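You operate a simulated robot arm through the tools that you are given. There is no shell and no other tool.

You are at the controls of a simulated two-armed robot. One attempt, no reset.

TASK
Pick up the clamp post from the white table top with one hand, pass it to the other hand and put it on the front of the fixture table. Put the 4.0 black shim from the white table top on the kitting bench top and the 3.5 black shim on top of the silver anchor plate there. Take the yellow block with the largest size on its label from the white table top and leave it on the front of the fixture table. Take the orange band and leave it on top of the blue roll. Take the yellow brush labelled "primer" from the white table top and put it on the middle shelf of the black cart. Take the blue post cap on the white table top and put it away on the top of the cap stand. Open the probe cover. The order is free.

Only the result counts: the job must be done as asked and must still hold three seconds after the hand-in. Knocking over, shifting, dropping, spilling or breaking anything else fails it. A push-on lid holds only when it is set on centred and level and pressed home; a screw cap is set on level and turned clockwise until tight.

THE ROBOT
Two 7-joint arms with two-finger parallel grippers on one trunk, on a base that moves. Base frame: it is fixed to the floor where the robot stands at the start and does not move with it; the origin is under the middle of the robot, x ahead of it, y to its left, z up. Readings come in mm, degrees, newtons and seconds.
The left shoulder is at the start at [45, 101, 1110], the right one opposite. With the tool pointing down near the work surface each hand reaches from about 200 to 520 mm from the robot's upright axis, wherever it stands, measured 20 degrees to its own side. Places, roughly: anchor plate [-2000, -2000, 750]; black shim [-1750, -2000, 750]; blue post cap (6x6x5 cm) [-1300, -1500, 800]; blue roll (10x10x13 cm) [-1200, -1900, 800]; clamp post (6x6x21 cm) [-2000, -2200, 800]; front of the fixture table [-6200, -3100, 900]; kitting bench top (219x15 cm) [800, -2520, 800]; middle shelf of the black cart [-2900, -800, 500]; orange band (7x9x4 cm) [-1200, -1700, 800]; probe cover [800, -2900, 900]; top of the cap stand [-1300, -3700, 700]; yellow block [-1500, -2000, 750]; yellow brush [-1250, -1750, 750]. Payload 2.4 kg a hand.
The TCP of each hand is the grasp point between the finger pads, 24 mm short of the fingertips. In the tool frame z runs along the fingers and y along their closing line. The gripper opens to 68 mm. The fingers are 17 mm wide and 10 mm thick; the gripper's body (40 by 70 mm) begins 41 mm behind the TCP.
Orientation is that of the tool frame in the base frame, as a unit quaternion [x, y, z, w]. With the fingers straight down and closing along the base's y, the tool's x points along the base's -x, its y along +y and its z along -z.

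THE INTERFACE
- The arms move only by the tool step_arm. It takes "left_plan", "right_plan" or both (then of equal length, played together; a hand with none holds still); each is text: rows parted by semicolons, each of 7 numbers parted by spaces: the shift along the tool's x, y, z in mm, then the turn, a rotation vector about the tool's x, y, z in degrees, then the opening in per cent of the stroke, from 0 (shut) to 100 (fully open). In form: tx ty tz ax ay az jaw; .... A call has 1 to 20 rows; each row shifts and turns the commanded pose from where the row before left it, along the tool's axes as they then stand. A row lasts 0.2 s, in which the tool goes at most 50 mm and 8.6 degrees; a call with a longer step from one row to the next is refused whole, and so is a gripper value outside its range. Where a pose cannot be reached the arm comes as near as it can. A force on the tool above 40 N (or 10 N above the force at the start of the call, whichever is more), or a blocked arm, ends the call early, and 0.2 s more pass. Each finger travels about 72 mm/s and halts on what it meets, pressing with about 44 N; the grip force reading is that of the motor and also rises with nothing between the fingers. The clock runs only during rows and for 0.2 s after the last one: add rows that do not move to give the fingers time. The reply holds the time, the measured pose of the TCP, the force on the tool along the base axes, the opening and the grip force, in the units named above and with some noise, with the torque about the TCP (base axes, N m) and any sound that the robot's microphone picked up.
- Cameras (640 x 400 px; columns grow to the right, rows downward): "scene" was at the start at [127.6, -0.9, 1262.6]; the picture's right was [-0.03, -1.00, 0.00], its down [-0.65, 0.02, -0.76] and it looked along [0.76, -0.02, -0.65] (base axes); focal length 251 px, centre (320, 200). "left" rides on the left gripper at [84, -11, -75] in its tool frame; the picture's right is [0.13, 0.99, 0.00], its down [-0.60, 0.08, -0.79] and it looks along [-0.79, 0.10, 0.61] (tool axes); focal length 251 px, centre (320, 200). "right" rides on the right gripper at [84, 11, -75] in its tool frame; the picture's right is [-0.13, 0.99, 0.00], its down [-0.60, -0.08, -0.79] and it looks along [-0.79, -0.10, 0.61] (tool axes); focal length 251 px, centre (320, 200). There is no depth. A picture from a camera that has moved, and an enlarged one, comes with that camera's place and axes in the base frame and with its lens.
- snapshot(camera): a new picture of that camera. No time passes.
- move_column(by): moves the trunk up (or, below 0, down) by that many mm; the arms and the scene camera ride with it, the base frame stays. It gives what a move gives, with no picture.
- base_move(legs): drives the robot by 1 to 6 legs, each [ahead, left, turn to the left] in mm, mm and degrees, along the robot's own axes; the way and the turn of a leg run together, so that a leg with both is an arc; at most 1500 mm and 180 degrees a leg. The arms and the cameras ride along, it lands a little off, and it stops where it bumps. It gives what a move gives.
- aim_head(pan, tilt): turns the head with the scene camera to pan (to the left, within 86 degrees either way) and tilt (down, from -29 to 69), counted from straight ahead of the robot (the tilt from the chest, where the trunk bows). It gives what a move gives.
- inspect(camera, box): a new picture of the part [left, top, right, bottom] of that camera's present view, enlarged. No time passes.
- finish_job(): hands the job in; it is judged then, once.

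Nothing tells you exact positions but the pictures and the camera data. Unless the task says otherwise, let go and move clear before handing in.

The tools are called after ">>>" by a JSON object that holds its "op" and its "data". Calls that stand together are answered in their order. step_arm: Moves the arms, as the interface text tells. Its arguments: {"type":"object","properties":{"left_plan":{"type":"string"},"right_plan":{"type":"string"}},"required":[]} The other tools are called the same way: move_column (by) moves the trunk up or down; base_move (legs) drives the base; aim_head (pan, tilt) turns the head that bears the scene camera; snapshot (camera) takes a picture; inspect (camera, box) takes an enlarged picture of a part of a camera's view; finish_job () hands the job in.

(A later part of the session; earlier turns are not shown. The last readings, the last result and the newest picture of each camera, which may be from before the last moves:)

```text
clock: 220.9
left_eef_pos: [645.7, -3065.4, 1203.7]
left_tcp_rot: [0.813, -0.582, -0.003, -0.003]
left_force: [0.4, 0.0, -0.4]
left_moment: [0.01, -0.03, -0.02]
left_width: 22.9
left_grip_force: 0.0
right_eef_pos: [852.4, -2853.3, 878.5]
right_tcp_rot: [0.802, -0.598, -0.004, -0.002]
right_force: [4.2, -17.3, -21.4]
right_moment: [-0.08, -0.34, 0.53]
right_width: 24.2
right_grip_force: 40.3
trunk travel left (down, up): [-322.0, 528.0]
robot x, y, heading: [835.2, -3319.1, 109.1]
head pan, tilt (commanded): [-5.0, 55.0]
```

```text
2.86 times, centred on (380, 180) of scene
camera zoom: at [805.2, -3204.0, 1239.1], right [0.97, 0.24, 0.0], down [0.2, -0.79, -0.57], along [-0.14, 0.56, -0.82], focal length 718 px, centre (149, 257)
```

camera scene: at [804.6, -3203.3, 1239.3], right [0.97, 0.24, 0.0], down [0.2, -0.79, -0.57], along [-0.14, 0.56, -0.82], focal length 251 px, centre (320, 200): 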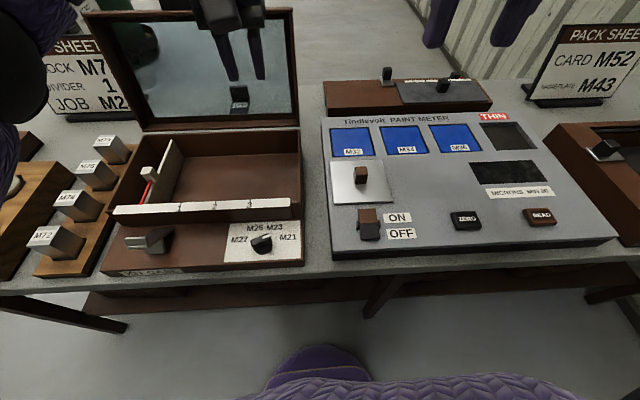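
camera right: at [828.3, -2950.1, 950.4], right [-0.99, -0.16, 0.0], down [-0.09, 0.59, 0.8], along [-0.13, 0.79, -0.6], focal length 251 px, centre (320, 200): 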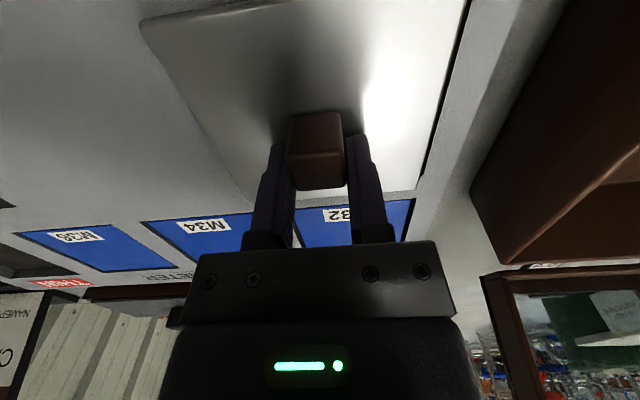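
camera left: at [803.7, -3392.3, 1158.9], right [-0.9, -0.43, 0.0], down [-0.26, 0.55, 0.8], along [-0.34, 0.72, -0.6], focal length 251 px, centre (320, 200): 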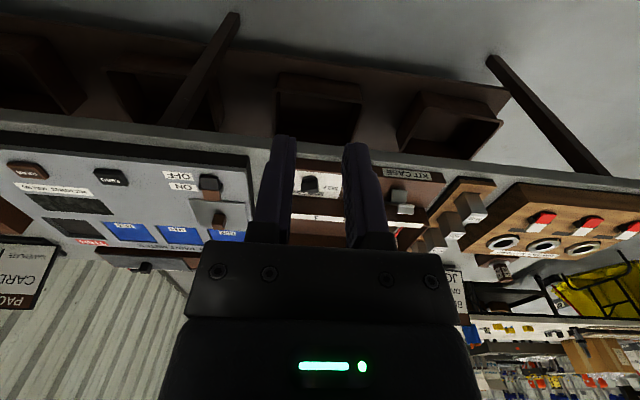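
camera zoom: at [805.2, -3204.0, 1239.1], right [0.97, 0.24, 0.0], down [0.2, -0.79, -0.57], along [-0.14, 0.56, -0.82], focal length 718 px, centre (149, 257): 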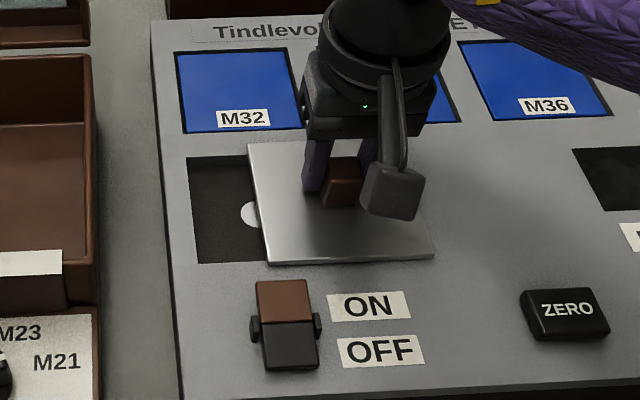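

>>> {"op": "step_arm", "data": {"right_plan": "1.8 -4 1.8 0 0 0 20; -0.2 -8 0 0 0 0 20; -0.2 -8 0 0 0 0 20; -0.2 -8 0 0 0 0 20; 0 0 0 0 0 0 20"}}

>>> {"op": "inspect", "data": {"camera": "scene", "box": [290, 110, 470, 250]}}

```text
clock: 222.1
left_eef_pos: [646.9, -3065.2, 1203.6]
left_tcp_rot: [0.813, -0.582, -0.002, -0.004]
left_force: [0.2, 0.0, -0.4]
left_moment: [0.04, -0.01, 0.01]
left_width: 23.2
left_grip_force: 0.1
right_eef_pos: [878.8, -2845.8, 879.1]
right_tcp_rot: [0.802, -0.597, -0.008, -0.003]
right_force: [0.7, -0.4, 9.2]
right_moment: [0.39, -0.13, 0.58]
right_width: 23.9
right_grip_force: 40.1
trunk travel left (down, up): [-322.0, 528.0]
robot x, y, heading: [837.7, -3313.0, 109.2]
head pan, tilt (commanded): [-5.0, 55.0]
```

```text
2.86 times, centred on (380, 180) of scene
camera zoom: at [804.4, -3204.1, 1239.5], right [0.97, 0.24, 0.0], down [0.2, -0.79, -0.57], along [-0.14, 0.56, -0.82], focal length 718 px, centre (149, 257)
```

zoom: 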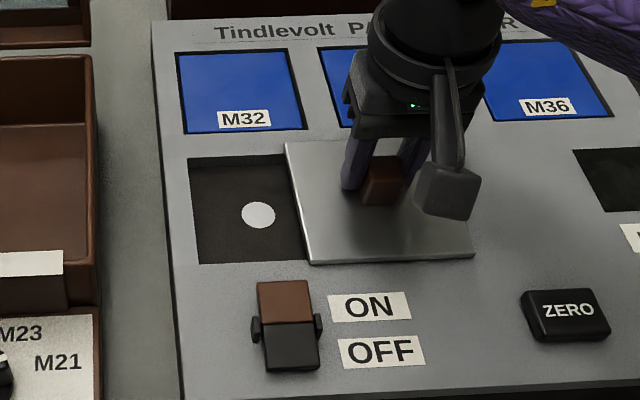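

>>> {"op": "step_arm", "data": {"right_plan": "-0.2 -7 0 0 0 0 20; -0.2 -7 0 0 0 0 20; -0.2 -7 0 0 0 0 20; -0.2 -7 0 0 0 0 20; 0 0 0 0 0 0 20"}}

>>> {"op": "inspect", "data": {"camera": "scene", "box": [290, 110, 470, 250]}}

```text
clock: 223.3
left_eef_pos: [645.4, -3065.8, 1203.6]
left_tcp_rot: [0.813, -0.582, -0.002, -0.003]
left_force: [0.2, 0.1, -0.3]
left_moment: [-0.03, -0.02, -0.03]
left_width: 23.4
left_grip_force: 0.0
right_eef_pos: [906.5, -2837.3, 877.1]
right_tcp_rot: [0.801, -0.598, -0.008, -0.005]
right_force: [-3.1, 7.3, 27.6]
right_moment: [0.19, -0.22, 0.51]
right_width: 24.0
right_grip_force: 40.2
trunk travel left (down, up): [-322.0, 528.0]
robot x, y, heading: [835.3, -3320.8, 109.2]
head pan, tilt (commanded): [-5.0, 55.0]
```

```text
2.86 times, centred on (380, 180) of scene
camera zoom: at [803.8, -3204.5, 1239.6], right [0.97, 0.24, 0.0], down [0.2, -0.79, -0.57], along [-0.14, 0.56, -0.82], focal length 718 px, centre (149, 257)
```

zoom: 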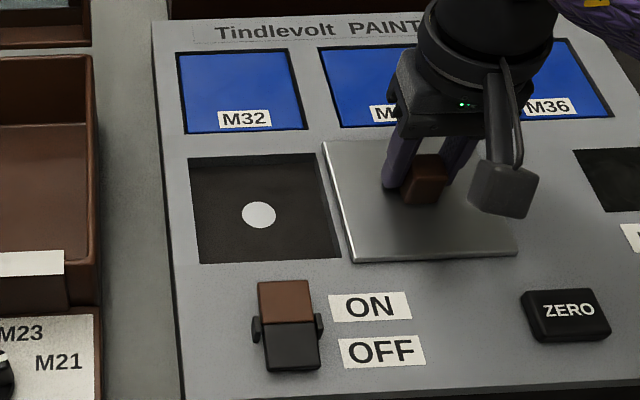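

The well is fully exposed. I ease the vertical pressure and nudge a little further to find the end stop.

>>> {"op": "step_arm", "data": {"right_plan": "-0.5 0 -2.5 0 0 0 20; -0.2 -4 0 0 0 0 20; -0.2 -4 0 0 0 0 20; 0 0 0 0 0 0 20"}}

```text
clock: 224.3
left_eef_pos: [647.7, -3063.7, 1202.2]
left_tcp_rot: [0.813, -0.582, -0.002, -0.003]
left_force: [0.5, 0.1, 0.4]
left_moment: [0.03, 0.0, 0.03]
left_width: 23.1
left_grip_force: 0.0
right_eef_pos: [915.5, -2833.6, 877.8]
right_tcp_rot: [0.801, -0.598, -0.004, -0.001]
right_force: [0.8, -12.2, -21.7]
right_moment: [0.6, -0.12, 0.57]
right_width: 23.8
right_grip_force: 40.3
trunk travel left (down, up): [-322.0, 528.0]
robot x, y, heading: [835.9, -3317.5, 109.0]
head pan, tilt (commanded): [-5.0, 55.0]
```

>>> {"op": "step_arm", "data": {"right_plan": "1.2 0 1.8 0 0 0 20; -0.2 -4 0 0 0 0 20; -0.2 -4 0 0 0 0 20; 0 0 0 0 0 0 20"}}

>>> {"op": "inspect", "data": {"camera": "scene", "box": [290, 110, 470, 250]}}

```text
clock: 225.1
left_eef_pos: [644.1, -3065.9, 1203.2]
left_tcp_rot: [0.814, -0.58, -0.002, -0.003]
left_force: [-1.0, -0.4, 0.2]
left_moment: [0.02, 0.0, 0.0]
left_width: 23.5
left_grip_force: 0.0
right_eef_pos: [914.5, -2832.6, 877.8]
right_tcp_rot: [0.806, -0.592, -0.009, 0.002]
right_force: [-10.3, -6.5, -3.2]
right_moment: [0.33, -0.37, -0.05]
right_width: 24.2
right_grip_force: 39.8
trunk travel left (down, up): [-322.0, 528.0]
robot x, y, heading: [834.3, -3314.7, 109.3]
head pan, tilt (commanded): [-5.0, 55.0]
stopped in row 4 (right hand): the force on the tool passed its limit at 42 N (the readings are from after the stop); the commanded pose is now the measured one
```

```text
2.86 times, centred on (380, 180) of scene
camera zoom: at [802.8, -3204.3, 1239.6], right [0.97, 0.25, 0.0], down [0.2, -0.79, -0.57], along [-0.14, 0.56, -0.82], focal length 718 px, centre (149, 257)
```

zoom: 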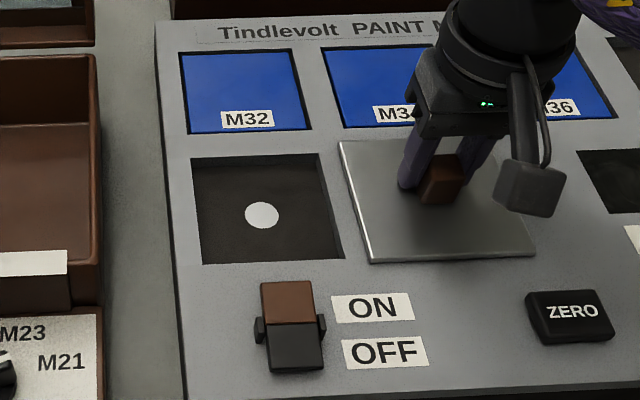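

The end stop is reached; the probe well is fully open. I release the knob and lift away.

>>> {"op": "step_arm", "data": {"right_plan": "0 1 0 0 0 0 25; 0 0 0 0 0 0 45; 0 0 0 0 0 0 60; 0 0 0 0 0 0 60; 0 0 -10 0 0 0 60; 0 0 -30 0 0 0 60; 0 0 -45 0 0 0 60; 0 0 -45 0 0 0 60; 0 0 -45 0 0 0 60; 0 0 -45 0 0 0 60; 0 0 -45 0 0 0 60"}}

>>> {"op": "snapshot", "data": {"camera": "scene"}}

>>> {"op": "inspect", "data": {"camera": "scene", "box": [290, 110, 470, 250]}}

```text
clock: 227.5
left_eef_pos: [645.5, -3065.9, 1203.1]
left_tcp_rot: [0.813, -0.582, -0.001, -0.004]
left_force: [0.0, 0.4, 0.7]
left_moment: [0.03, -0.01, -0.01]
left_width: 23.1
left_grip_force: 0.1
right_eef_pos: [921.0, -2836.4, 1144.9]
right_tcp_rot: [0.804, -0.594, -0.007, 0.0]
right_force: [-0.6, 0.2, 0.3]
right_moment: [-0.01, -0.05, 0.03]
right_width: 40.8
right_grip_force: 0.1
trunk travel left (down, up): [-322.0, 528.0]
robot x, y, heading: [839.9, -3316.3, 109.2]
head pan, tilt (commanded): [-5.0, 55.0]
```

```text
taken
camera scene: at [803.7, -3203.9, 1239.3], right [0.97, 0.24, 0.0], down [0.2, -0.79, -0.57], along [-0.14, 0.56, -0.82], focal length 251 px, centre (320, 200)
```

scene: 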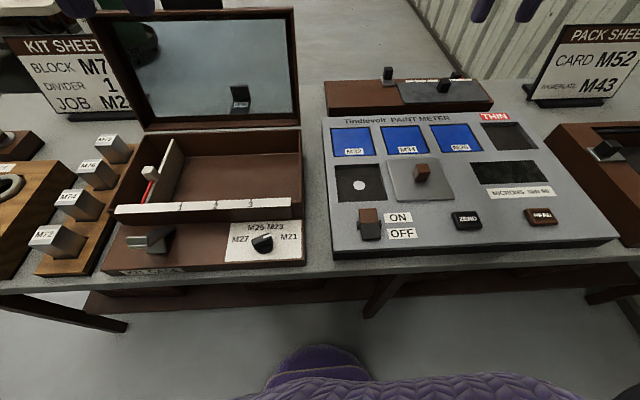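

```text
2.86 times, centred on (380, 180) of scene
camera zoom: at [803.7, -3203.9, 1239.3], right [0.97, 0.24, 0.0], down [0.2, -0.79, -0.57], along [-0.14, 0.56, -0.82], focal length 718 px, centre (149, 257)
```

zoom: 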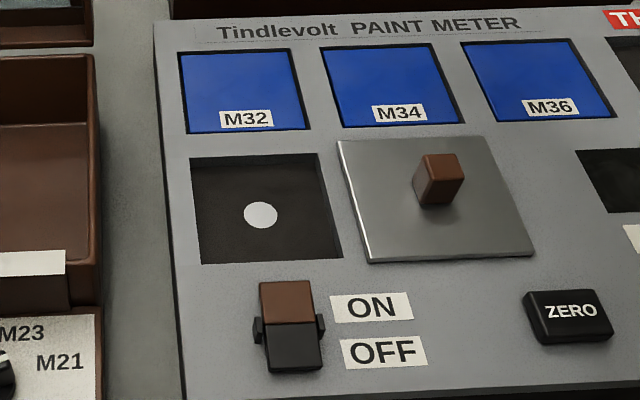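

The probe cover is open. Next is the primer brush; I drive back around the bench end toward the white table's near end.

>>> {"op": "base_move", "data": {"legs": [[-380, 0, 0], [200, 1213, 0], [736, 201, 0], [898, -309, 0], [0, 0, 89]]}}

>>> {"op": "aim_head", "data": {"pan": -30, "tilt": 15}}

>>> {"op": "snapshot", "data": {"camera": "scene"}}

```text
clock: 247.8
left_eef_pos: [-976.2, -2541.5, 1202.9]
left_tcp_rot: [0.985, 0.174, -0.004, 0.0]
left_force: [0.0, -0.2, 0.9]
left_moment: [0.01, -0.01, 0.01]
left_width: 23.4
left_grip_force: 0.0
right_eef_pos: [-1211.2, -2269.7, 1142.3]
right_tcp_rot: [0.987, 0.158, -0.004, 0.005]
right_force: [0.1, -0.6, -0.7]
right_moment: [0.0, 0.0, 0.01]
right_width: 40.6
right_grip_force: 0.1
trunk travel left (down, up): [-322.0, 528.0]
robot x, y, heading: [-726.0, -2343.0, -159.8]
head pan, tilt (commanded): [-5.0, 55.0]
```

```text
clock: 248.8
left_eef_pos: [-976.5, -2540.4, 1203.5]
left_tcp_rot: [0.985, 0.174, -0.004, -0.001]
left_force: [0.2, -0.6, 0.0]
left_moment: [-0.01, -0.02, 0.03]
left_width: 23.1
left_grip_force: 0.1
right_eef_pos: [-1211.5, -2269.8, 1142.3]
right_tcp_rot: [0.987, 0.158, -0.005, 0.005]
right_force: [0.6, -0.4, -0.4]
right_moment: [-0.01, -0.01, 0.02]
right_width: 40.7
right_grip_force: 0.1
trunk travel left (down, up): [-322.0, 528.0]
robot x, y, heading: [-725.8, -2341.1, -159.7]
head pan, tilt (commanded): [-30.0, 15.0]
```

```text
taken
camera scene: at [-862.8, -2342.4, 1299.4], right [0.17, 0.99, 0.0], down [0.26, -0.04, -0.97], along [-0.95, 0.16, -0.26], focal length 251 px, centre (320, 200)
```

scene: 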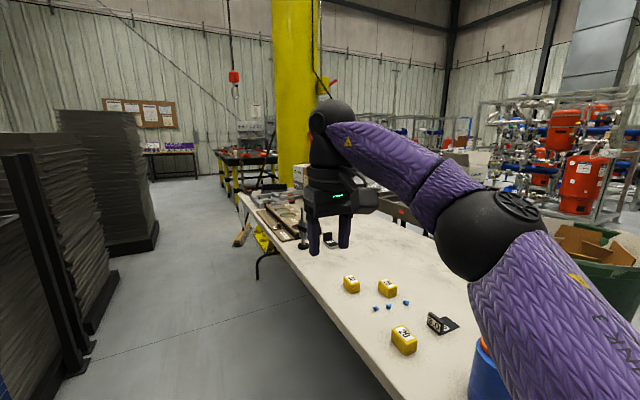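

>>> {"op": "base_move", "data": {"legs": [[-200, 0, 0], [-20, -784, -2]]}}

>>> {"op": "aim_head", "data": {"pan": -40, "tilt": 15}}

>>> {"op": "snapshot", "data": {"camera": "scene"}}

>>> {"op": "aim_head", "data": {"pan": 0, "tilt": 55}}

>>> {"op": "snapshot", "data": {"camera": "scene"}}

```text
clock: 254.2
left_eef_pos: [-1029.0, -1721.3, 1202.2]
left_tcp_rot: [0.988, 0.154, -0.004, -0.001]
left_force: [-0.5, -0.4, -0.4]
left_moment: [0.0, -0.01, 0.03]
left_width: 23.0
left_grip_force: 0.0
right_eef_pos: [-1254.3, -1439.2, 1143.0]
right_tcp_rot: [0.99, 0.138, -0.006, 0.005]
right_force: [0.6, -0.3, -0.3]
right_moment: [0.01, -0.02, -0.02]
right_width: 40.7
right_grip_force: 0.1
trunk travel left (down, up): [-322.0, 528.0]
robot x, y, heading: [-773.8, -1534.6, -162.3]
head pan, tilt (commanded): [-30.0, 15.0]
```

```text
clock: 254.9
left_eef_pos: [-1030.7, -1721.3, 1203.5]
left_tcp_rot: [0.988, 0.154, -0.004, -0.001]
left_force: [-0.7, 0.4, 0.1]
left_moment: [0.02, 0.0, -0.01]
left_width: 23.2
left_grip_force: 0.1
right_eef_pos: [-1253.1, -1438.6, 1143.9]
right_tcp_rot: [0.99, 0.138, -0.005, 0.005]
right_force: [-0.4, 0.1, 0.6]
right_moment: [0.02, -0.02, 0.0]
right_width: 40.8
right_grip_force: 0.1
trunk travel left (down, up): [-322.0, 528.0]
robot x, y, heading: [-773.7, -1532.3, -162.0]
head pan, tilt (commanded): [-40.0, 15.0]
```

```text
taken
camera scene: at [-904.5, -1511.3, 1299.5], right [0.38, 0.93, 0.0], down [0.24, -0.1, -0.97], along [-0.9, 0.36, -0.26], focal length 251 px, centre (320, 200)
```

scene: 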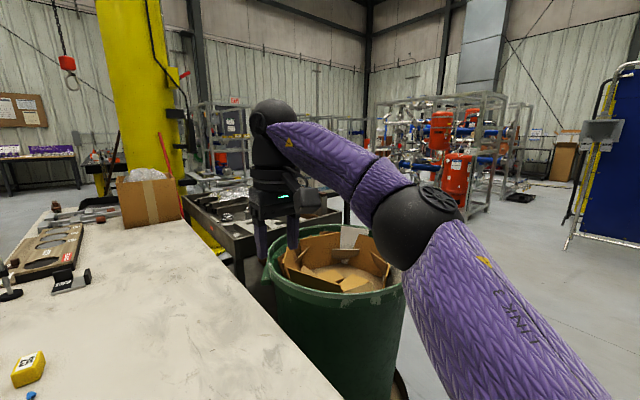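

```text
clock: 256.0
left_eef_pos: [-1029.6, -1720.1, 1202.0]
left_tcp_rot: [0.988, 0.153, -0.004, -0.001]
left_force: [0.3, 0.0, 0.2]
left_moment: [-0.01, 0.01, 0.0]
left_width: 23.0
left_grip_force: 0.1
right_eef_pos: [-1254.1, -1440.2, 1143.6]
right_tcp_rot: [0.99, 0.138, -0.005, 0.006]
right_force: [0.4, 0.4, -0.4]
right_moment: [-0.02, 0.0, -0.03]
right_width: 40.9
right_grip_force: 0.1
trunk travel left (down, up): [-322.0, 528.0]
robot x, y, heading: [-777.6, -1531.8, -162.3]
head pan, tilt (commanded): [0.0, 55.0]
```

```text
taken
camera scene: at [-886.6, -1568.5, 1239.4], right [-0.31, 0.95, 0.0], down [0.78, 0.25, -0.57], along [-0.55, -0.18, -0.82], focal length 251 px, centre (320, 200)
```

scene: 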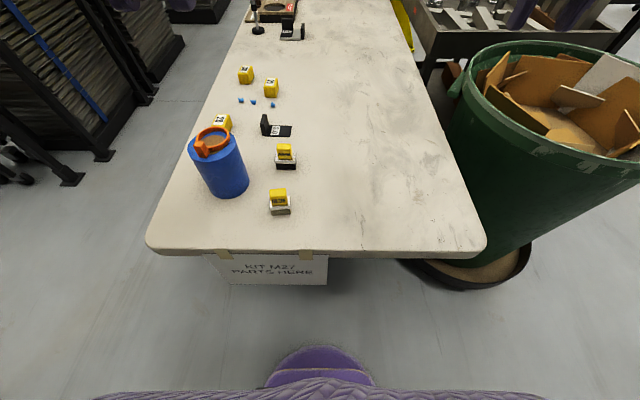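

I turn toward the black cart to look at its middle shelf before choosing how to grip the brush.

>>> {"op": "base_move", "data": {"legs": [[-100, -300, -36]]}}

>>> {"op": "aim_head", "data": {"pan": 0, "tilt": 15}}

>>> {"op": "snapshot", "data": {"camera": "scene"}}

>>> {"op": "inspect", "data": {"camera": "scene", "box": [240, 140, 400, 260]}}

```text
clock: 258.1
left_eef_pos: [-994.3, -1244.5, 1203.5]
left_tcp_rot: [0.988, -0.157, -0.003, -0.001]
left_force: [0.5, -0.4, -0.6]
left_moment: [0.01, 0.04, 0.02]
left_width: 23.1
left_grip_force: 0.1
right_eef_pos: [-1012.1, -884.1, 1142.8]
right_tcp_rot: [0.985, -0.172, -0.007, 0.003]
right_force: [-0.4, -0.4, -0.2]
right_moment: [0.02, 0.04, 0.01]
right_width: 40.6
right_grip_force: 0.1
trunk travel left (down, up): [-322.0, 528.0]
robot x, y, heading: [-679.2, -1243.4, 162.4]
head pan, tilt (commanded): [0.0, 55.0]
```

```text
clock: 259.2
left_eef_pos: [-994.6, -1243.2, 1203.4]
left_tcp_rot: [0.988, -0.156, -0.003, -0.003]
left_force: [-0.7, -0.4, 0.0]
left_moment: [0.02, 0.05, 0.0]
left_width: 23.2
left_grip_force: 0.0
right_eef_pos: [-1012.7, -885.9, 1143.5]
right_tcp_rot: [0.985, -0.172, -0.007, 0.003]
right_force: [-0.6, 0.3, 0.3]
right_moment: [-0.02, 0.01, 0.02]
right_width: 40.8
right_grip_force: 0.1
trunk travel left (down, up): [-322.0, 528.0]
robot x, y, heading: [-677.0, -1236.9, 162.5]
head pan, tilt (commanded): [0.0, 15.0]
```

```text
taken
camera scene: at [-810.0, -1197.9, 1299.4], right [0.31, 0.95, 0.0], down [0.25, -0.08, -0.97], along [-0.92, 0.29, -0.26], focal length 251 px, centre (320, 200)
```

scene: 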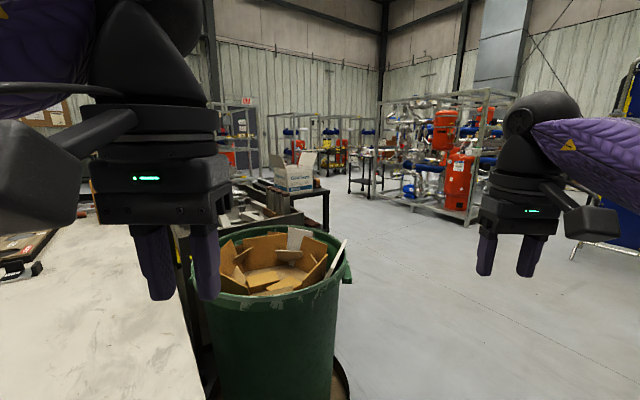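

```text
3.33 times, centred on (320, 200) of scene
camera zoom: at [-810.0, -1197.9, 1299.4], right [0.31, 0.95, 0.0], down [0.25, -0.08, -0.97], along [-0.92, 0.29, -0.26], focal length 838 px, centre (320, 200)
```

zoom: 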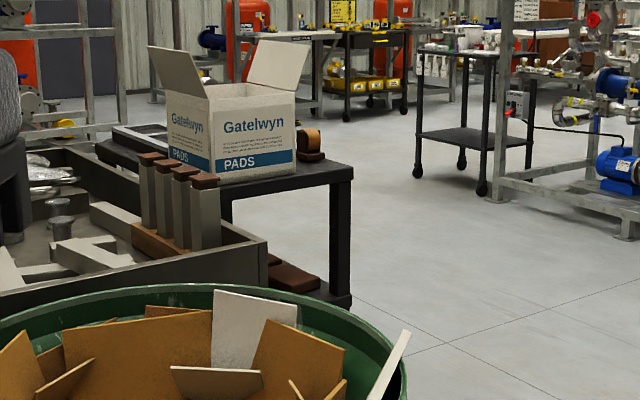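

The black cart is the one carrying the open Gatelwyn box. I drive around the bin to look at its shelves up close.

>>> {"op": "base_move", "data": {"legs": [[0, -480, 0], [1350, 0, 20]]}}

>>> {"op": "aim_head", "data": {"pan": 5, "tilt": 25}}

>>> {"op": "snapshot", "data": {"camera": "scene"}}

```text
clock: 266.7
left_eef_pos: [-1869.4, -702.6, 1202.3]
left_tcp_rot: [1.0, 0.023, -0.004, -0.002]
left_force: [0.7, -0.3, 0.4]
left_moment: [-0.04, 0.0, 0.02]
left_width: 23.1
left_grip_force: 0.1
right_eef_pos: [-2012.5, -372.4, 1143.5]
right_tcp_rot: [1.0, 0.007, -0.006, 0.005]
right_force: [-0.1, 0.1, -0.2]
right_moment: [0.0, 0.0, -0.01]
right_width: 41.1
right_grip_force: 0.1
trunk travel left (down, up): [-322.0, 528.0]
robot x, y, heading: [-1573.0, -592.0, -177.1]
head pan, tilt (commanded): [0.0, 15.0]
stopped in leg 2: the robot was blocked; the commanded pose is now the measured one
```

```text
clock: 267.4
left_eef_pos: [-1871.5, -701.3, 1203.5]
left_tcp_rot: [1.0, 0.023, -0.004, -0.001]
left_force: [-0.5, 0.5, -1.2]
left_moment: [0.0, -0.03, 0.0]
left_width: 23.0
left_grip_force: 0.0
right_eef_pos: [-2013.5, -372.1, 1143.6]
right_tcp_rot: [1.0, 0.007, -0.007, 0.004]
right_force: [-0.1, -0.3, 0.7]
right_moment: [0.02, -0.01, -0.03]
right_width: 41.1
right_grip_force: 0.0
trunk travel left (down, up): [-322.0, 528.0]
robot x, y, heading: [-1573.9, -589.8, -177.1]
head pan, tilt (commanded): [5.0, 25.0]
```

```text
taken
camera scene: at [-1711.2, -602.4, 1283.4], right [-0.14, 0.99, 0.0], down [0.42, 0.06, -0.91], along [-0.9, -0.12, -0.42], focal length 251 px, centre (320, 200)
```

scene: 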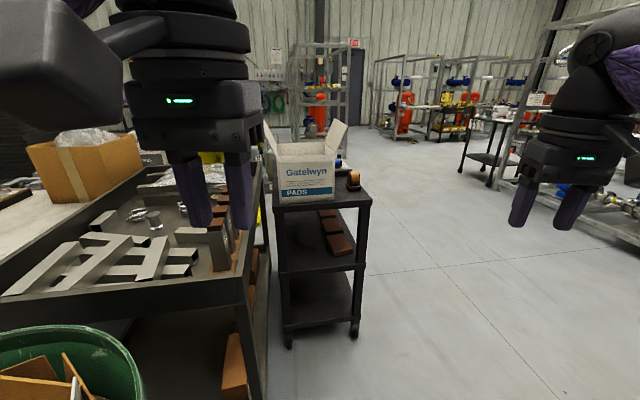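

The base was stopped by something on its left (probably the bin's tray). I look down there before moving away.

>>> {"op": "aim_head", "data": {"pan": 70, "tilt": 60}}

>>> {"op": "snapshot", "data": {"camera": "scene"}}

>>> {"op": "aim_head", "data": {"pan": 20, "tilt": 69}}

>>> {"op": "snapshot", "data": {"camera": "scene"}}

```text
clock: 268.8
left_eef_pos: [-1869.9, -702.5, 1203.5]
left_tcp_rot: [1.0, 0.023, -0.004, -0.002]
left_force: [-1.0, 0.9, 0.3]
left_moment: [0.0, -0.01, 0.03]
left_width: 22.9
left_grip_force: 0.0
right_eef_pos: [-2013.8, -374.1, 1144.1]
right_tcp_rot: [1.0, 0.007, -0.006, 0.005]
right_force: [0.8, 0.4, -0.4]
right_moment: [-0.02, 0.01, 0.0]
right_width: 41.0
right_grip_force: 0.1
trunk travel left (down, up): [-322.0, 528.0]
robot x, y, heading: [-1575.3, -589.1, -177.1]
head pan, tilt (commanded): [70.0, 60.0]
```

```text
taken
camera scene: at [-1639.6, -653.6, 1233.3], right [-0.96, 0.3, 0.0], down [0.26, 0.83, -0.5], along [-0.15, -0.48, -0.87], focal length 251 px, centre (320, 200)
```

scene: 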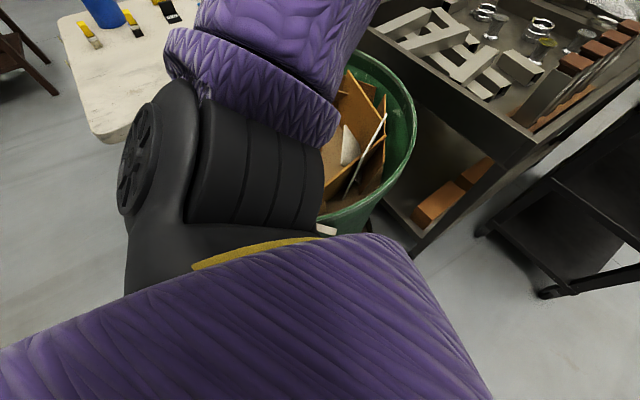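

```text
clock: 270.0
left_eef_pos: [-1869.6, -702.7, 1203.5]
left_tcp_rot: [1.0, 0.022, -0.004, -0.002]
left_force: [0.1, 0.2, 0.1]
left_moment: [0.01, -0.01, -0.01]
left_width: 22.7
left_grip_force: 0.0
right_eef_pos: [-2012.7, -373.7, 1143.2]
right_tcp_rot: [1.0, 0.007, -0.005, 0.004]
right_force: [0.6, 0.1, -0.5]
right_moment: [-0.03, -0.03, -0.02]
right_width: 41.1
right_grip_force: 0.1
trunk travel left (down, up): [-322.0, 528.0]
robot x, y, heading: [-1573.5, -589.9, -177.4]
head pan, tilt (commanded): [20.0, 68.8]
```

```text
taken
camera scene: at [-1671.5, -611.7, 1223.9], right [-0.39, 0.92, 0.0], down [0.86, 0.36, -0.36], along [-0.33, -0.14, -0.93], focal length 251 px, centre (320, 200)
```

scene: 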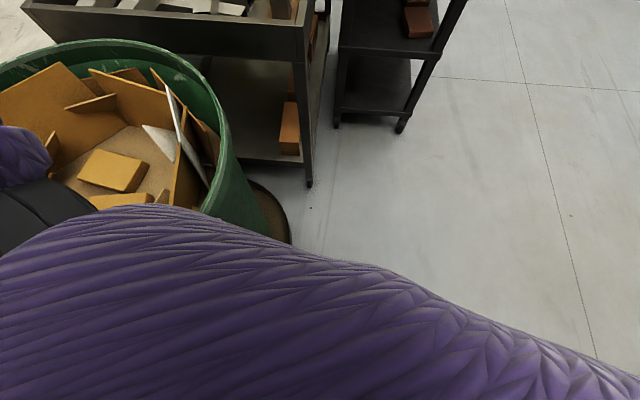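

The bin's tray is right at the base's front-left; the bin appears unmoved. I move away to the right and test whether the right hand can turn half around (camera forward), which would let it reach under the cart's top shelf tilted.

>>> {"op": "base_move", "data": {"legs": [[0, -250, 0]]}}

>>> {"op": "step_arm", "data": {"right_plan": "0 0 0 0 0 8.5 60; 0 0 0 0 0 8.5 60; 0 0 0 0 0 8.5 60; 0 0 0 0 0 8.5 60; 0 0 0 0 0 8.5 60; 0 0 0 0 0 8.5 60; 0 0 0 0 0 8.5 60; 0 0 0 0 0 8.5 60; 0 0 0 0 0 8.5 60; 0 0 0 0 0 8.5 60; 0 0 0 0 0 8.5 60; 0 0 0 0 0 8.5 60; 0 0 0 0 0 8.5 60; 0 0 0 0 0 8.5 60; 0 0 0 0 0 8.5 60; 0 0 0 0 0 8.5 60; 0 0 0 0 0 8.5 60; 0 0 0 0 0 8.5 60; 0 0 0 0 0 8.5 60; 0 0 0 0 0 8.5 60"}}

```text
clock: 271.8
left_eef_pos: [-1883.2, -452.1, 1202.9]
left_tcp_rot: [1.0, 0.021, -0.003, -0.001]
left_force: [-0.5, 0.2, -0.6]
left_moment: [-0.04, -0.01, -0.03]
left_width: 22.9
left_grip_force: 0.1
right_eef_pos: [-2025.1, -122.4, 1143.3]
right_tcp_rot: [1.0, 0.006, -0.006, 0.004]
right_force: [0.1, -0.2, 0.4]
right_moment: [0.0, -0.01, 0.0]
right_width: 40.7
right_grip_force: 0.1
trunk travel left (down, up): [-322.0, 528.0]
robot x, y, heading: [-1585.3, -340.2, -177.0]
head pan, tilt (commanded): [20.0, 68.8]
```

```text
clock: 276.0
left_eef_pos: [-1882.6, -452.6, 1203.3]
left_tcp_rot: [1.0, 0.022, -0.004, -0.001]
left_force: [0.2, 0.0, 0.3]
left_moment: [-0.03, 0.0, 0.0]
left_width: 23.2
left_grip_force: 0.1
right_eef_pos: [-2025.0, -122.9, 1143.2]
right_tcp_rot: [-0.091, 0.996, -0.004, -0.007]
right_force: [0.2, -0.3, 0.0]
right_moment: [0.01, 0.02, 0.02]
right_width: 40.9
right_grip_force: 0.0
trunk travel left (down, up): [-322.0, 528.0]
robot x, y, heading: [-1584.4, -339.2, -177.2]
head pan, tilt (commanded): [20.0, 68.8]
```

The half turn works. Now I test the 45° forward tilt.

>>> {"op": "step_arm", "data": {"right_plan": "0 0 0 0 0 7.5 60; 0 0 0 0 7.5 0 60; 0 0 0 0 7.5 0 60; 0 0 0 0 7.5 0 60; 0 0 0 0 7.5 0 60; 0 0 0 0 7.5 0 60; 0 0 0 0 7.5 0 60; 0 0 0 0 0 0 60"}}

>>> {"op": "aim_head", "data": {"pan": 0, "tilt": 25}}

>>> {"op": "snapshot", "data": {"camera": "scene"}}

>>> {"op": "snapshot", "data": {"camera": "right"}}

```text
clock: 277.8
left_eef_pos: [-1882.4, -452.7, 1203.9]
left_tcp_rot: [1.0, 0.021, -0.003, -0.001]
left_force: [-0.7, 0.2, -0.1]
left_moment: [0.03, -0.03, 0.02]
left_width: 23.1
left_grip_force: 0.1
right_eef_pos: [-2024.5, -121.3, 1143.3]
right_tcp_rot: [-0.023, 0.921, -0.015, -0.389]
right_force: [-0.3, 0.1, -0.1]
right_moment: [-0.02, 0.02, -0.01]
right_width: 40.7
right_grip_force: 0.0
trunk travel left (down, up): [-322.0, 528.0]
robot x, y, heading: [-1584.8, -340.6, -177.3]
head pan, tilt (commanded): [20.0, 68.8]
```

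```text
clock: 278.9
left_eef_pos: [-1882.7, -453.0, 1202.3]
left_tcp_rot: [1.0, 0.022, -0.004, -0.002]
left_force: [0.9, 0.3, 0.2]
left_moment: [-0.03, 0.03, 0.01]
left_width: 22.9
left_grip_force: 0.0
right_eef_pos: [-2025.7, -121.1, 1143.0]
right_tcp_rot: [-0.023, 0.921, -0.014, -0.388]
right_force: [0.1, -0.6, 0.1]
right_moment: [-0.01, 0.02, 0.02]
right_width: 40.7
right_grip_force: 0.0
trunk travel left (down, up): [-322.0, 528.0]
robot x, y, heading: [-1589.1, -340.7, -177.3]
head pan, tilt (commanded): [0.0, 25.0]
```

```text
taken
camera scene: at [-1724.2, -344.3, 1283.2], right [-0.05, 1.0, 0.0], down [0.42, 0.02, -0.91], along [-0.9, -0.04, -0.42], focal length 251 px, centre (320, 200)
```

scene: 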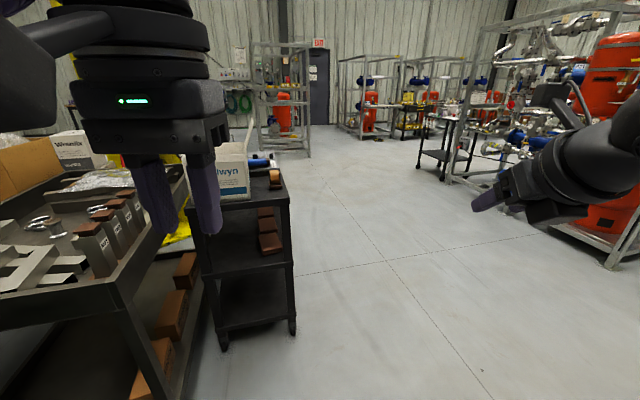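

```text
taken
camera right: at [-2030.5, -110.2, 1254.6], right [0.03, 0.99, -0.1], down [0.99, -0.02, 0.12], along [0.12, -0.1, -0.99], focal length 251 px, centre (320, 200)
```

right: 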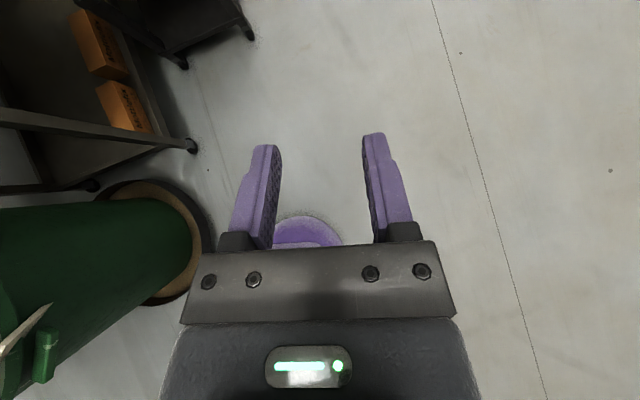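

The tilt works, with the wrist camera looking straight down. I drive back to the table's near end to pick the primer brush in this hand pose.

>>> {"op": "base_move", "data": {"legs": [[-1000, 607, 0], [138, 814, 0], [0, 0, 15.3]]}}

>>> {"op": "aim_head", "data": {"pan": 0, "tilt": 55}}

>>> {"op": "snapshot", "data": {"camera": "scene"}}

>>> {"op": "snapshot", "data": {"camera": "right"}}

```text
clock: 289.8
left_eef_pos: [-901.4, -1915.1, 1202.7]
left_tcp_rot: [0.987, 0.162, -0.004, -0.001]
left_force: [0.6, 0.0, -0.2]
left_moment: [-0.01, -0.04, 0.0]
left_width: 22.9
left_grip_force: 0.0
right_eef_pos: [-1129.6, -1636.9, 1143.7]
right_tcp_rot: [-0.153, 0.909, -0.069, -0.382]
right_force: [-0.1, 0.3, 0.5]
right_moment: [0.02, 0.0, 0.02]
right_width: 41.2
right_grip_force: 0.0
trunk travel left (down, up): [-322.0, 528.0]
robot x, y, heading: [-649.1, -1722.9, -161.5]
head pan, tilt (commanded): [0.0, 25.0]
```

```text
clock: 290.8
left_eef_pos: [-901.6, -1916.0, 1203.9]
left_tcp_rot: [0.987, 0.162, -0.004, -0.001]
left_force: [1.1, -0.2, -0.7]
left_moment: [0.02, 0.03, 0.0]
left_width: 23.3
left_grip_force: 0.1
right_eef_pos: [-1129.5, -1636.9, 1142.8]
right_tcp_rot: [-0.151, 0.909, -0.068, -0.382]
right_force: [0.8, -0.1, 0.4]
right_moment: [0.03, 0.01, 0.03]
right_width: 40.8
right_grip_force: 0.1
trunk travel left (down, up): [-322.0, 528.0]
robot x, y, heading: [-648.9, -1727.5, -161.2]
head pan, tilt (commanded): [0.0, 55.0]
```

```text
taken
camera scene: at [-759.9, -1761.2, 1239.4], right [-0.32, 0.95, 0.0], down [0.78, 0.26, -0.57], along [-0.54, -0.19, -0.82], focal length 251 px, centre (320, 200)
```

scene: 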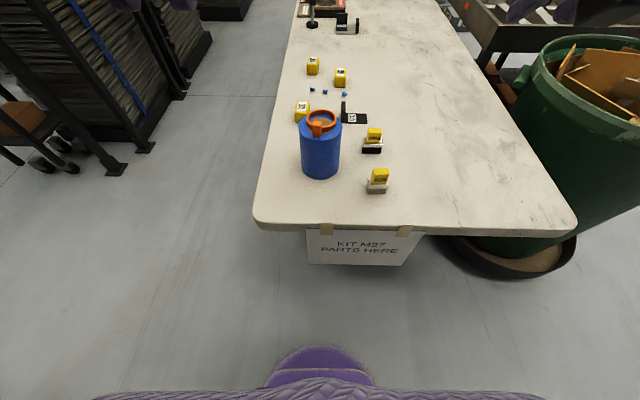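

```text
taken
camera right: at [-1138.3, -1627.9, 1254.7], right [-0.24, 0.97, -0.1], down [0.96, 0.25, 0.12], along [0.14, -0.07, -0.99], focal length 251 px, centre (320, 200)
```

right: 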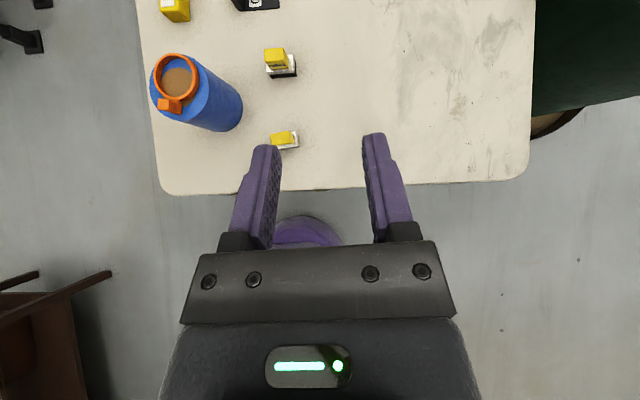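

The brush is in view of the right camera. I move a little closer and then position the right hand above it.

>>> {"op": "base_move", "data": {"legs": [[135, -19, 0]]}}

>>> {"op": "snapshot", "data": {"camera": "right"}}

>>> {"op": "inspect", "data": {"camera": "scene", "box": [330, 110, 430, 210]}}

```text
clock: 292.1
left_eef_pos: [-1034.2, -1938.7, 1202.1]
left_tcp_rot: [0.987, 0.161, -0.003, -0.001]
left_force: [-0.2, -0.3, 0.5]
left_moment: [0.0, -0.01, -0.02]
left_width: 23.0
left_grip_force: 0.1
right_eef_pos: [-1262.4, -1661.3, 1143.1]
right_tcp_rot: [-0.151, 0.909, -0.069, -0.382]
right_force: [-0.4, -0.3, 0.2]
right_moment: [0.02, 0.02, 0.0]
right_width: 40.8
right_grip_force: 0.1
trunk travel left (down, up): [-322.0, 528.0]
robot x, y, heading: [-780.4, -1751.6, -161.4]
head pan, tilt (commanded): [0.0, 55.0]
```

```text
taken
camera right: at [-1270.9, -1651.7, 1254.4], right [-0.24, 0.97, -0.1], down [0.96, 0.25, 0.12], along [0.14, -0.07, -0.99], focal length 251 px, centre (320, 200)
```

right: 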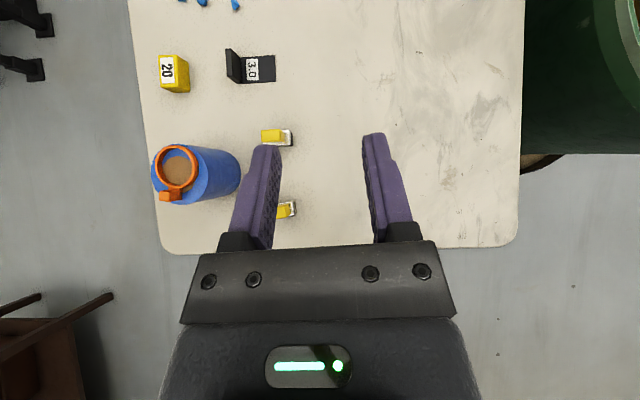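

```text
4.00 times, centred on (380, 160) of scene
camera zoom: at [-892.9, -1786.0, 1239.2], right [-0.32, 0.95, 0.0], down [0.78, 0.26, -0.57], along [-0.54, -0.18, -0.82], focal length 1006 px, centre (80, 360)
```

zoom: 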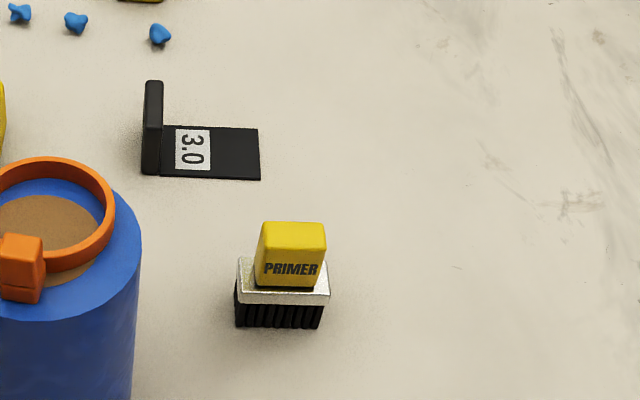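

I now compute the handle centre at about (-1300,-1793), top z≈804. I bring the tilted right hand above it.

>>> {"op": "step_arm", "data": {"right_plan": "0 0 0 -2.1 0 2.1 100; 17.3 -37.4 18.3 0 0 0 100; 17.3 -37.4 18.3 0 0 0 100; 17.3 -37.4 18.3 0 0 0 100; -29 0.4 28.3 0 0 0 100; -29 0.4 28.3 0 0 0 100; -29 0.4 28.3 0 0 0 100; -29 0.4 28.3 0 0 0 100; -29 0.4 28.3 0 0 0 100; -29 0.4 28.3 0 0 0 100; 0 0 0 0 0 0 100"}}

>>> {"op": "snapshot", "data": {"camera": "right"}}

>>> {"op": "snapshot", "data": {"camera": "scene"}}

```text
clock: 294.5
left_eef_pos: [-1033.3, -1939.9, 1203.6]
left_tcp_rot: [0.987, 0.161, -0.004, -0.001]
left_force: [0.2, -0.6, 0.9]
left_moment: [0.0, 0.0, -0.01]
left_width: 23.2
left_grip_force: 0.1
right_eef_pos: [-1303.4, -1788.7, 898.1]
right_tcp_rot: [-0.128, 0.912, -0.059, -0.385]
right_force: [0.3, 1.0, -0.2]
right_moment: [-0.01, -0.01, -0.02]
right_width: 68.1
right_grip_force: 0.0
trunk travel left (down, up): [-322.0, 528.0]
robot x, y, heading: [-778.8, -1750.1, -161.3]
head pan, tilt (commanded): [0.0, 55.0]
```

```text
taken
camera right: at [-1311.4, -1778.8, 1009.4], right [-0.19, 0.98, -0.1], down [0.97, 0.2, 0.12], along [0.14, -0.08, -0.99], focal length 251 px, centre (320, 200)
```

right: 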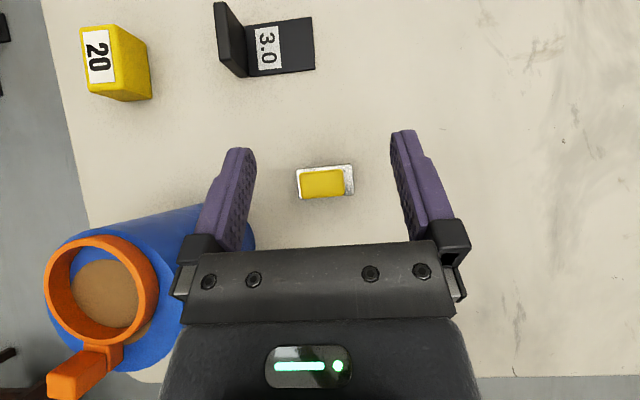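

```text
taken
camera scene: at [-892.3, -1786.0, 1239.3], right [-0.32, 0.95, 0.0], down [0.78, 0.26, -0.57], along [-0.54, -0.18, -0.82], focal length 251 px, centre (320, 200)
```

scene: 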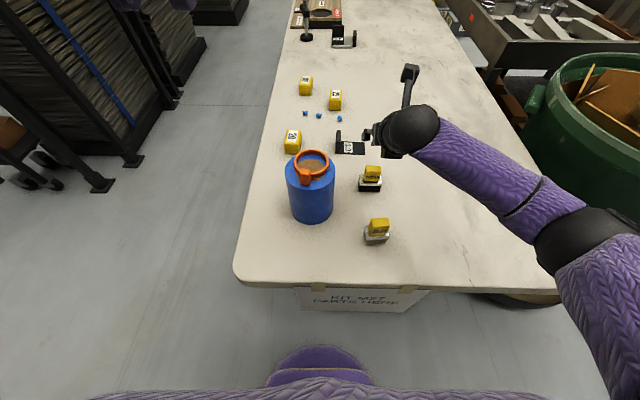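

>>> {"op": "step_arm", "data": {"right_plan": "-24.8 -2.5 20.9 0 0 0 100; -24.8 -2.5 20.9 0 0 0 100; 0 0 0 0 0 0 100"}}

>>> {"op": "snapshot", "data": {"camera": "right"}}

>>> {"op": "inspect", "data": {"camera": "scene", "box": [280, 90, 460, 230]}}

```text
clock: 295.3
left_eef_pos: [-1034.4, -1940.6, 1201.8]
left_tcp_rot: [0.987, 0.16, -0.003, -0.001]
left_force: [1.2, -0.6, -0.6]
left_moment: [0.01, -0.03, 0.02]
left_width: 23.2
left_grip_force: 0.0
right_eef_pos: [-1296.2, -1791.6, 834.2]
right_tcp_rot: [-0.127, 0.913, -0.059, -0.384]
right_force: [0.1, -0.6, -0.8]
right_moment: [0.02, -0.02, 0.03]
right_width: 67.7
right_grip_force: 0.0
trunk travel left (down, up): [-322.0, 528.0]
robot x, y, heading: [-780.7, -1747.5, -161.4]
head pan, tilt (commanded): [0.0, 55.0]
```

```text
taken
camera right: at [-1305.0, -1782.9, 946.1], right [-0.19, 0.98, -0.1], down [0.97, 0.2, 0.12], along [0.14, -0.08, -0.99], focal length 251 px, centre (320, 200)
```

right: 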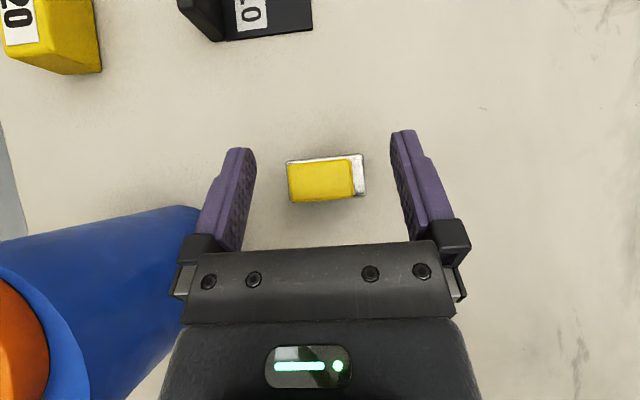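

```text
2.86 times, centred on (370, 160) of scene
camera zoom: at [-892.3, -1786.0, 1239.3], right [-0.32, 0.95, 0.0], down [0.78, 0.26, -0.57], along [-0.54, -0.18, -0.82], focal length 718 px, centre (177, 314)
```

zoom: 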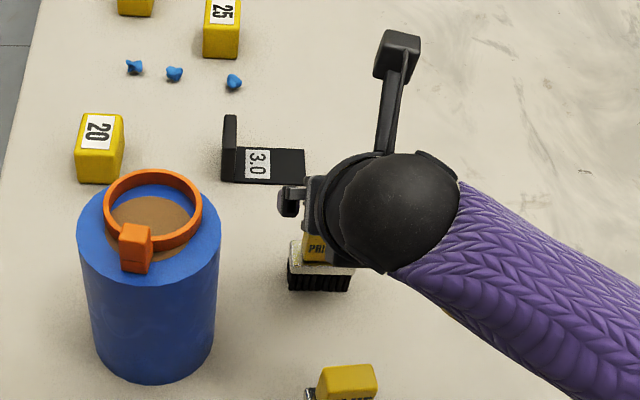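

>>> {"op": "step_arm", "data": {"right_plan": "-12.8 -1 10.5 0 0 0 100; -12.8 -1 10.5 0 0 0 100; 0 0 0 0 0 0 100; 0 0 0 0 0 0 70; 0 0 0 0 0 0 45; 0 0 0 0 0 0 35; 0 0 0 0 0 0 35; 0 0 0 0 0 0 35"}}

>>> {"op": "snapshot", "data": {"camera": "right"}}

```text
clock: 297.1
left_eef_pos: [-1033.5, -1939.5, 1203.4]
left_tcp_rot: [0.987, 0.16, -0.003, -0.001]
left_force: [0.5, 0.0, 0.4]
left_moment: [0.0, 0.02, 0.02]
left_width: 23.3
left_grip_force: 0.1
right_eef_pos: [-1294.4, -1794.9, 803.7]
right_tcp_rot: [-0.128, 0.913, -0.059, -0.384]
right_force: [0.8, -0.8, -0.2]
right_moment: [0.03, -0.02, -0.03]
right_width: 35.1
right_grip_force: 43.6
trunk travel left (down, up): [-322.0, 528.0]
robot x, y, heading: [-781.9, -1746.5, -161.6]
head pan, tilt (commanded): [0.0, 55.0]
```

```text
taken
camera right: at [-1302.2, -1784.9, 914.1], right [-0.19, 0.98, -0.1], down [0.97, 0.2, 0.12], along [0.14, -0.08, -0.99], focal length 251 px, centre (320, 200)
```

right: 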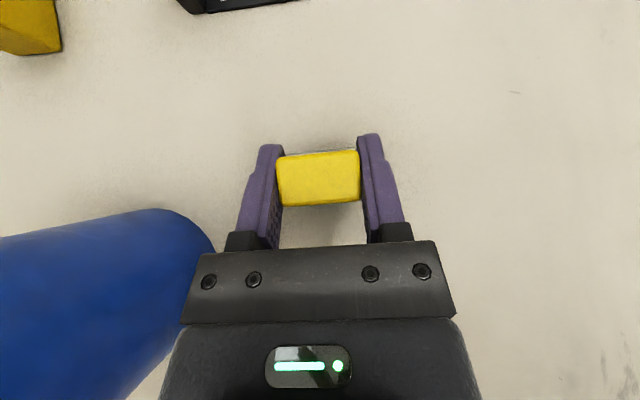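

The brush handle is gripped (35 mm). I lift it straight up and check.

>>> {"op": "step_arm", "data": {"right_plan": "7.2 0 -7 0 0 0 35; 21.5 0 -20.9 0 0 0 35; 28.7 0 -27.8 0 0 0 35; 28.7 0 -27.8 0 0 0 35; 28.7 0 -27.8 0 0 0 35; 28.7 0 -27.8 0 0 0 35; 28.7 0 -27.8 0 0 0 35; 28.7 0 -27.8 0 0 0 35"}}

>>> {"op": "snapshot", "data": {"camera": "right"}}

>>> {"op": "snapshot", "data": {"camera": "scene"}}

```text
clock: 298.9
left_eef_pos: [-1034.4, -1939.8, 1202.6]
left_tcp_rot: [0.987, 0.16, -0.004, -0.002]
left_force: [-0.3, 0.0, 0.0]
left_moment: [-0.03, -0.02, 0.0]
left_width: 23.2
left_grip_force: 0.1
right_eef_pos: [-1296.4, -1791.9, 1079.4]
right_tcp_rot: [-0.128, 0.913, -0.059, -0.384]
right_force: [-0.7, -0.3, -0.9]
right_moment: [0.0, -0.03, 0.0]
right_width: 35.1
right_grip_force: 43.7
trunk travel left (down, up): [-322.0, 528.0]
robot x, y, heading: [-781.5, -1753.0, -161.2]
head pan, tilt (commanded): [0.0, 55.0]
```

```text
taken
camera right: at [-1304.8, -1782.3, 1191.6], right [-0.19, 0.98, -0.1], down [0.97, 0.2, 0.12], along [0.14, -0.08, -0.99], focal length 251 px, centre (320, 200)
```

right: 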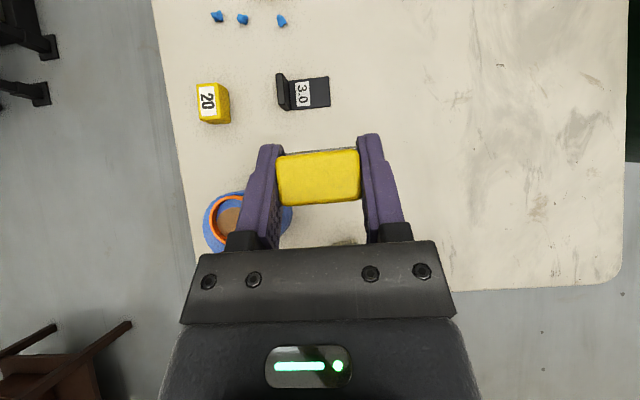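

```text
taken
camera scene: at [-892.3, -1786.0, 1239.3], right [-0.32, 0.95, 0.0], down [0.78, 0.26, -0.57], along [-0.54, -0.18, -0.82], focal length 251 px, centre (320, 200)
```

scene: 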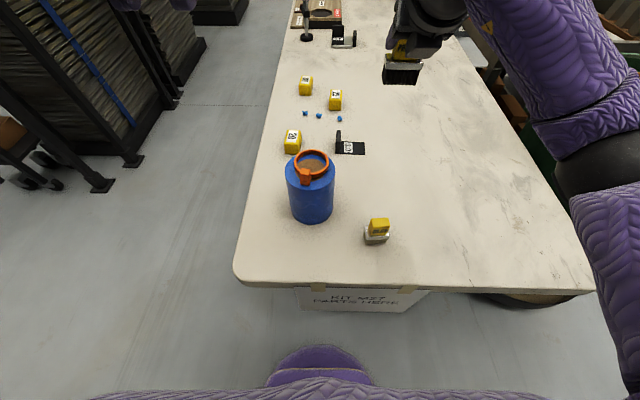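

The brush hangs upright in the right hand. Now I drive around the bin, keeping well clear, to the front of the black cart.

>>> {"op": "base_move", "data": {"legs": [[-200, 0, 0], [-262, -1103, 0], [979, -460, 0]]}}

>>> {"op": "aim_head", "data": {"pan": 10, "tilt": 35}}

>>> {"op": "snapshot", "data": {"camera": "scene"}}

>>> {"op": "inspect", "data": {"camera": "scene", "box": [200, 100, 440, 300]}}

```text
clock: 310.9
left_eef_pos: [-2004.0, -643.5, 1203.7]
left_tcp_rot: [0.985, 0.175, -0.005, -0.001]
left_force: [-0.2, 0.3, -0.2]
left_moment: [-0.01, -0.01, 0.0]
left_width: 23.3
left_grip_force: 0.0
right_eef_pos: [-2271.1, -503.3, 1080.0]
right_tcp_rot: [-0.141, 0.911, -0.065, -0.383]
right_force: [1.2, 0.5, -0.9]
right_moment: [-0.02, 0.0, -0.03]
right_width: 35.2
right_grip_force: 43.8
trunk travel left (down, up): [-322.0, 528.0]
robot x, y, heading: [-1757.0, -448.3, -159.7]
head pan, tilt (commanded): [0.0, 55.0]
```

```text
clock: 311.8
left_eef_pos: [-2002.9, -643.4, 1203.3]
left_tcp_rot: [0.985, 0.175, -0.003, -0.002]
left_force: [0.5, 0.9, 0.9]
left_moment: [-0.01, -0.02, 0.01]
left_width: 23.4
left_grip_force: 0.1
right_eef_pos: [-2271.3, -503.6, 1080.7]
right_tcp_rot: [-0.14, 0.911, -0.064, -0.383]
right_force: [-0.2, 0.0, 0.2]
right_moment: [0.01, -0.02, -0.01]
right_width: 35.1
right_grip_force: 43.9
trunk travel left (down, up): [-322.0, 528.0]
robot x, y, heading: [-1755.2, -447.3, -159.6]
head pan, tilt (commanded): [10.0, 35.0]
```

```text
taken
camera scene: at [-1874.5, -504.6, 1267.5], right [-0.5, 0.86, 0.0], down [0.5, 0.29, -0.82], along [-0.71, -0.41, -0.57], focal length 251 px, centre (320, 200)
```

scene: 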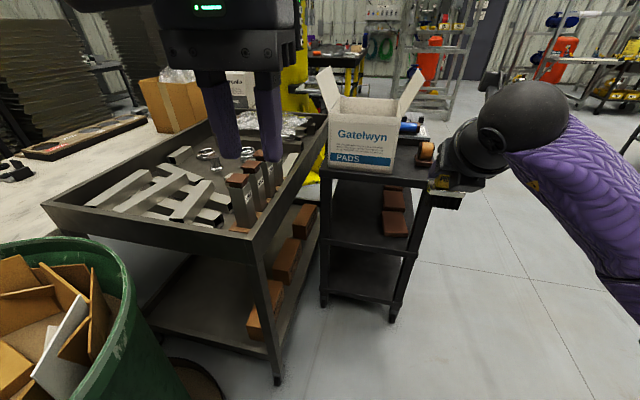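

```text
2.00 times, centred on (320, 200) of scene
camera zoom: at [-1874.5, -504.6, 1267.5], right [-0.5, 0.86, 0.0], down [0.5, 0.29, -0.82], along [-0.71, -0.41, -0.57], focal length 503 px, centre (320, 200)
```

zoom: 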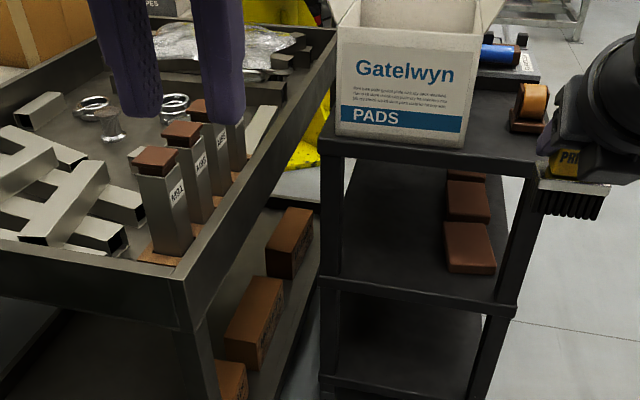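

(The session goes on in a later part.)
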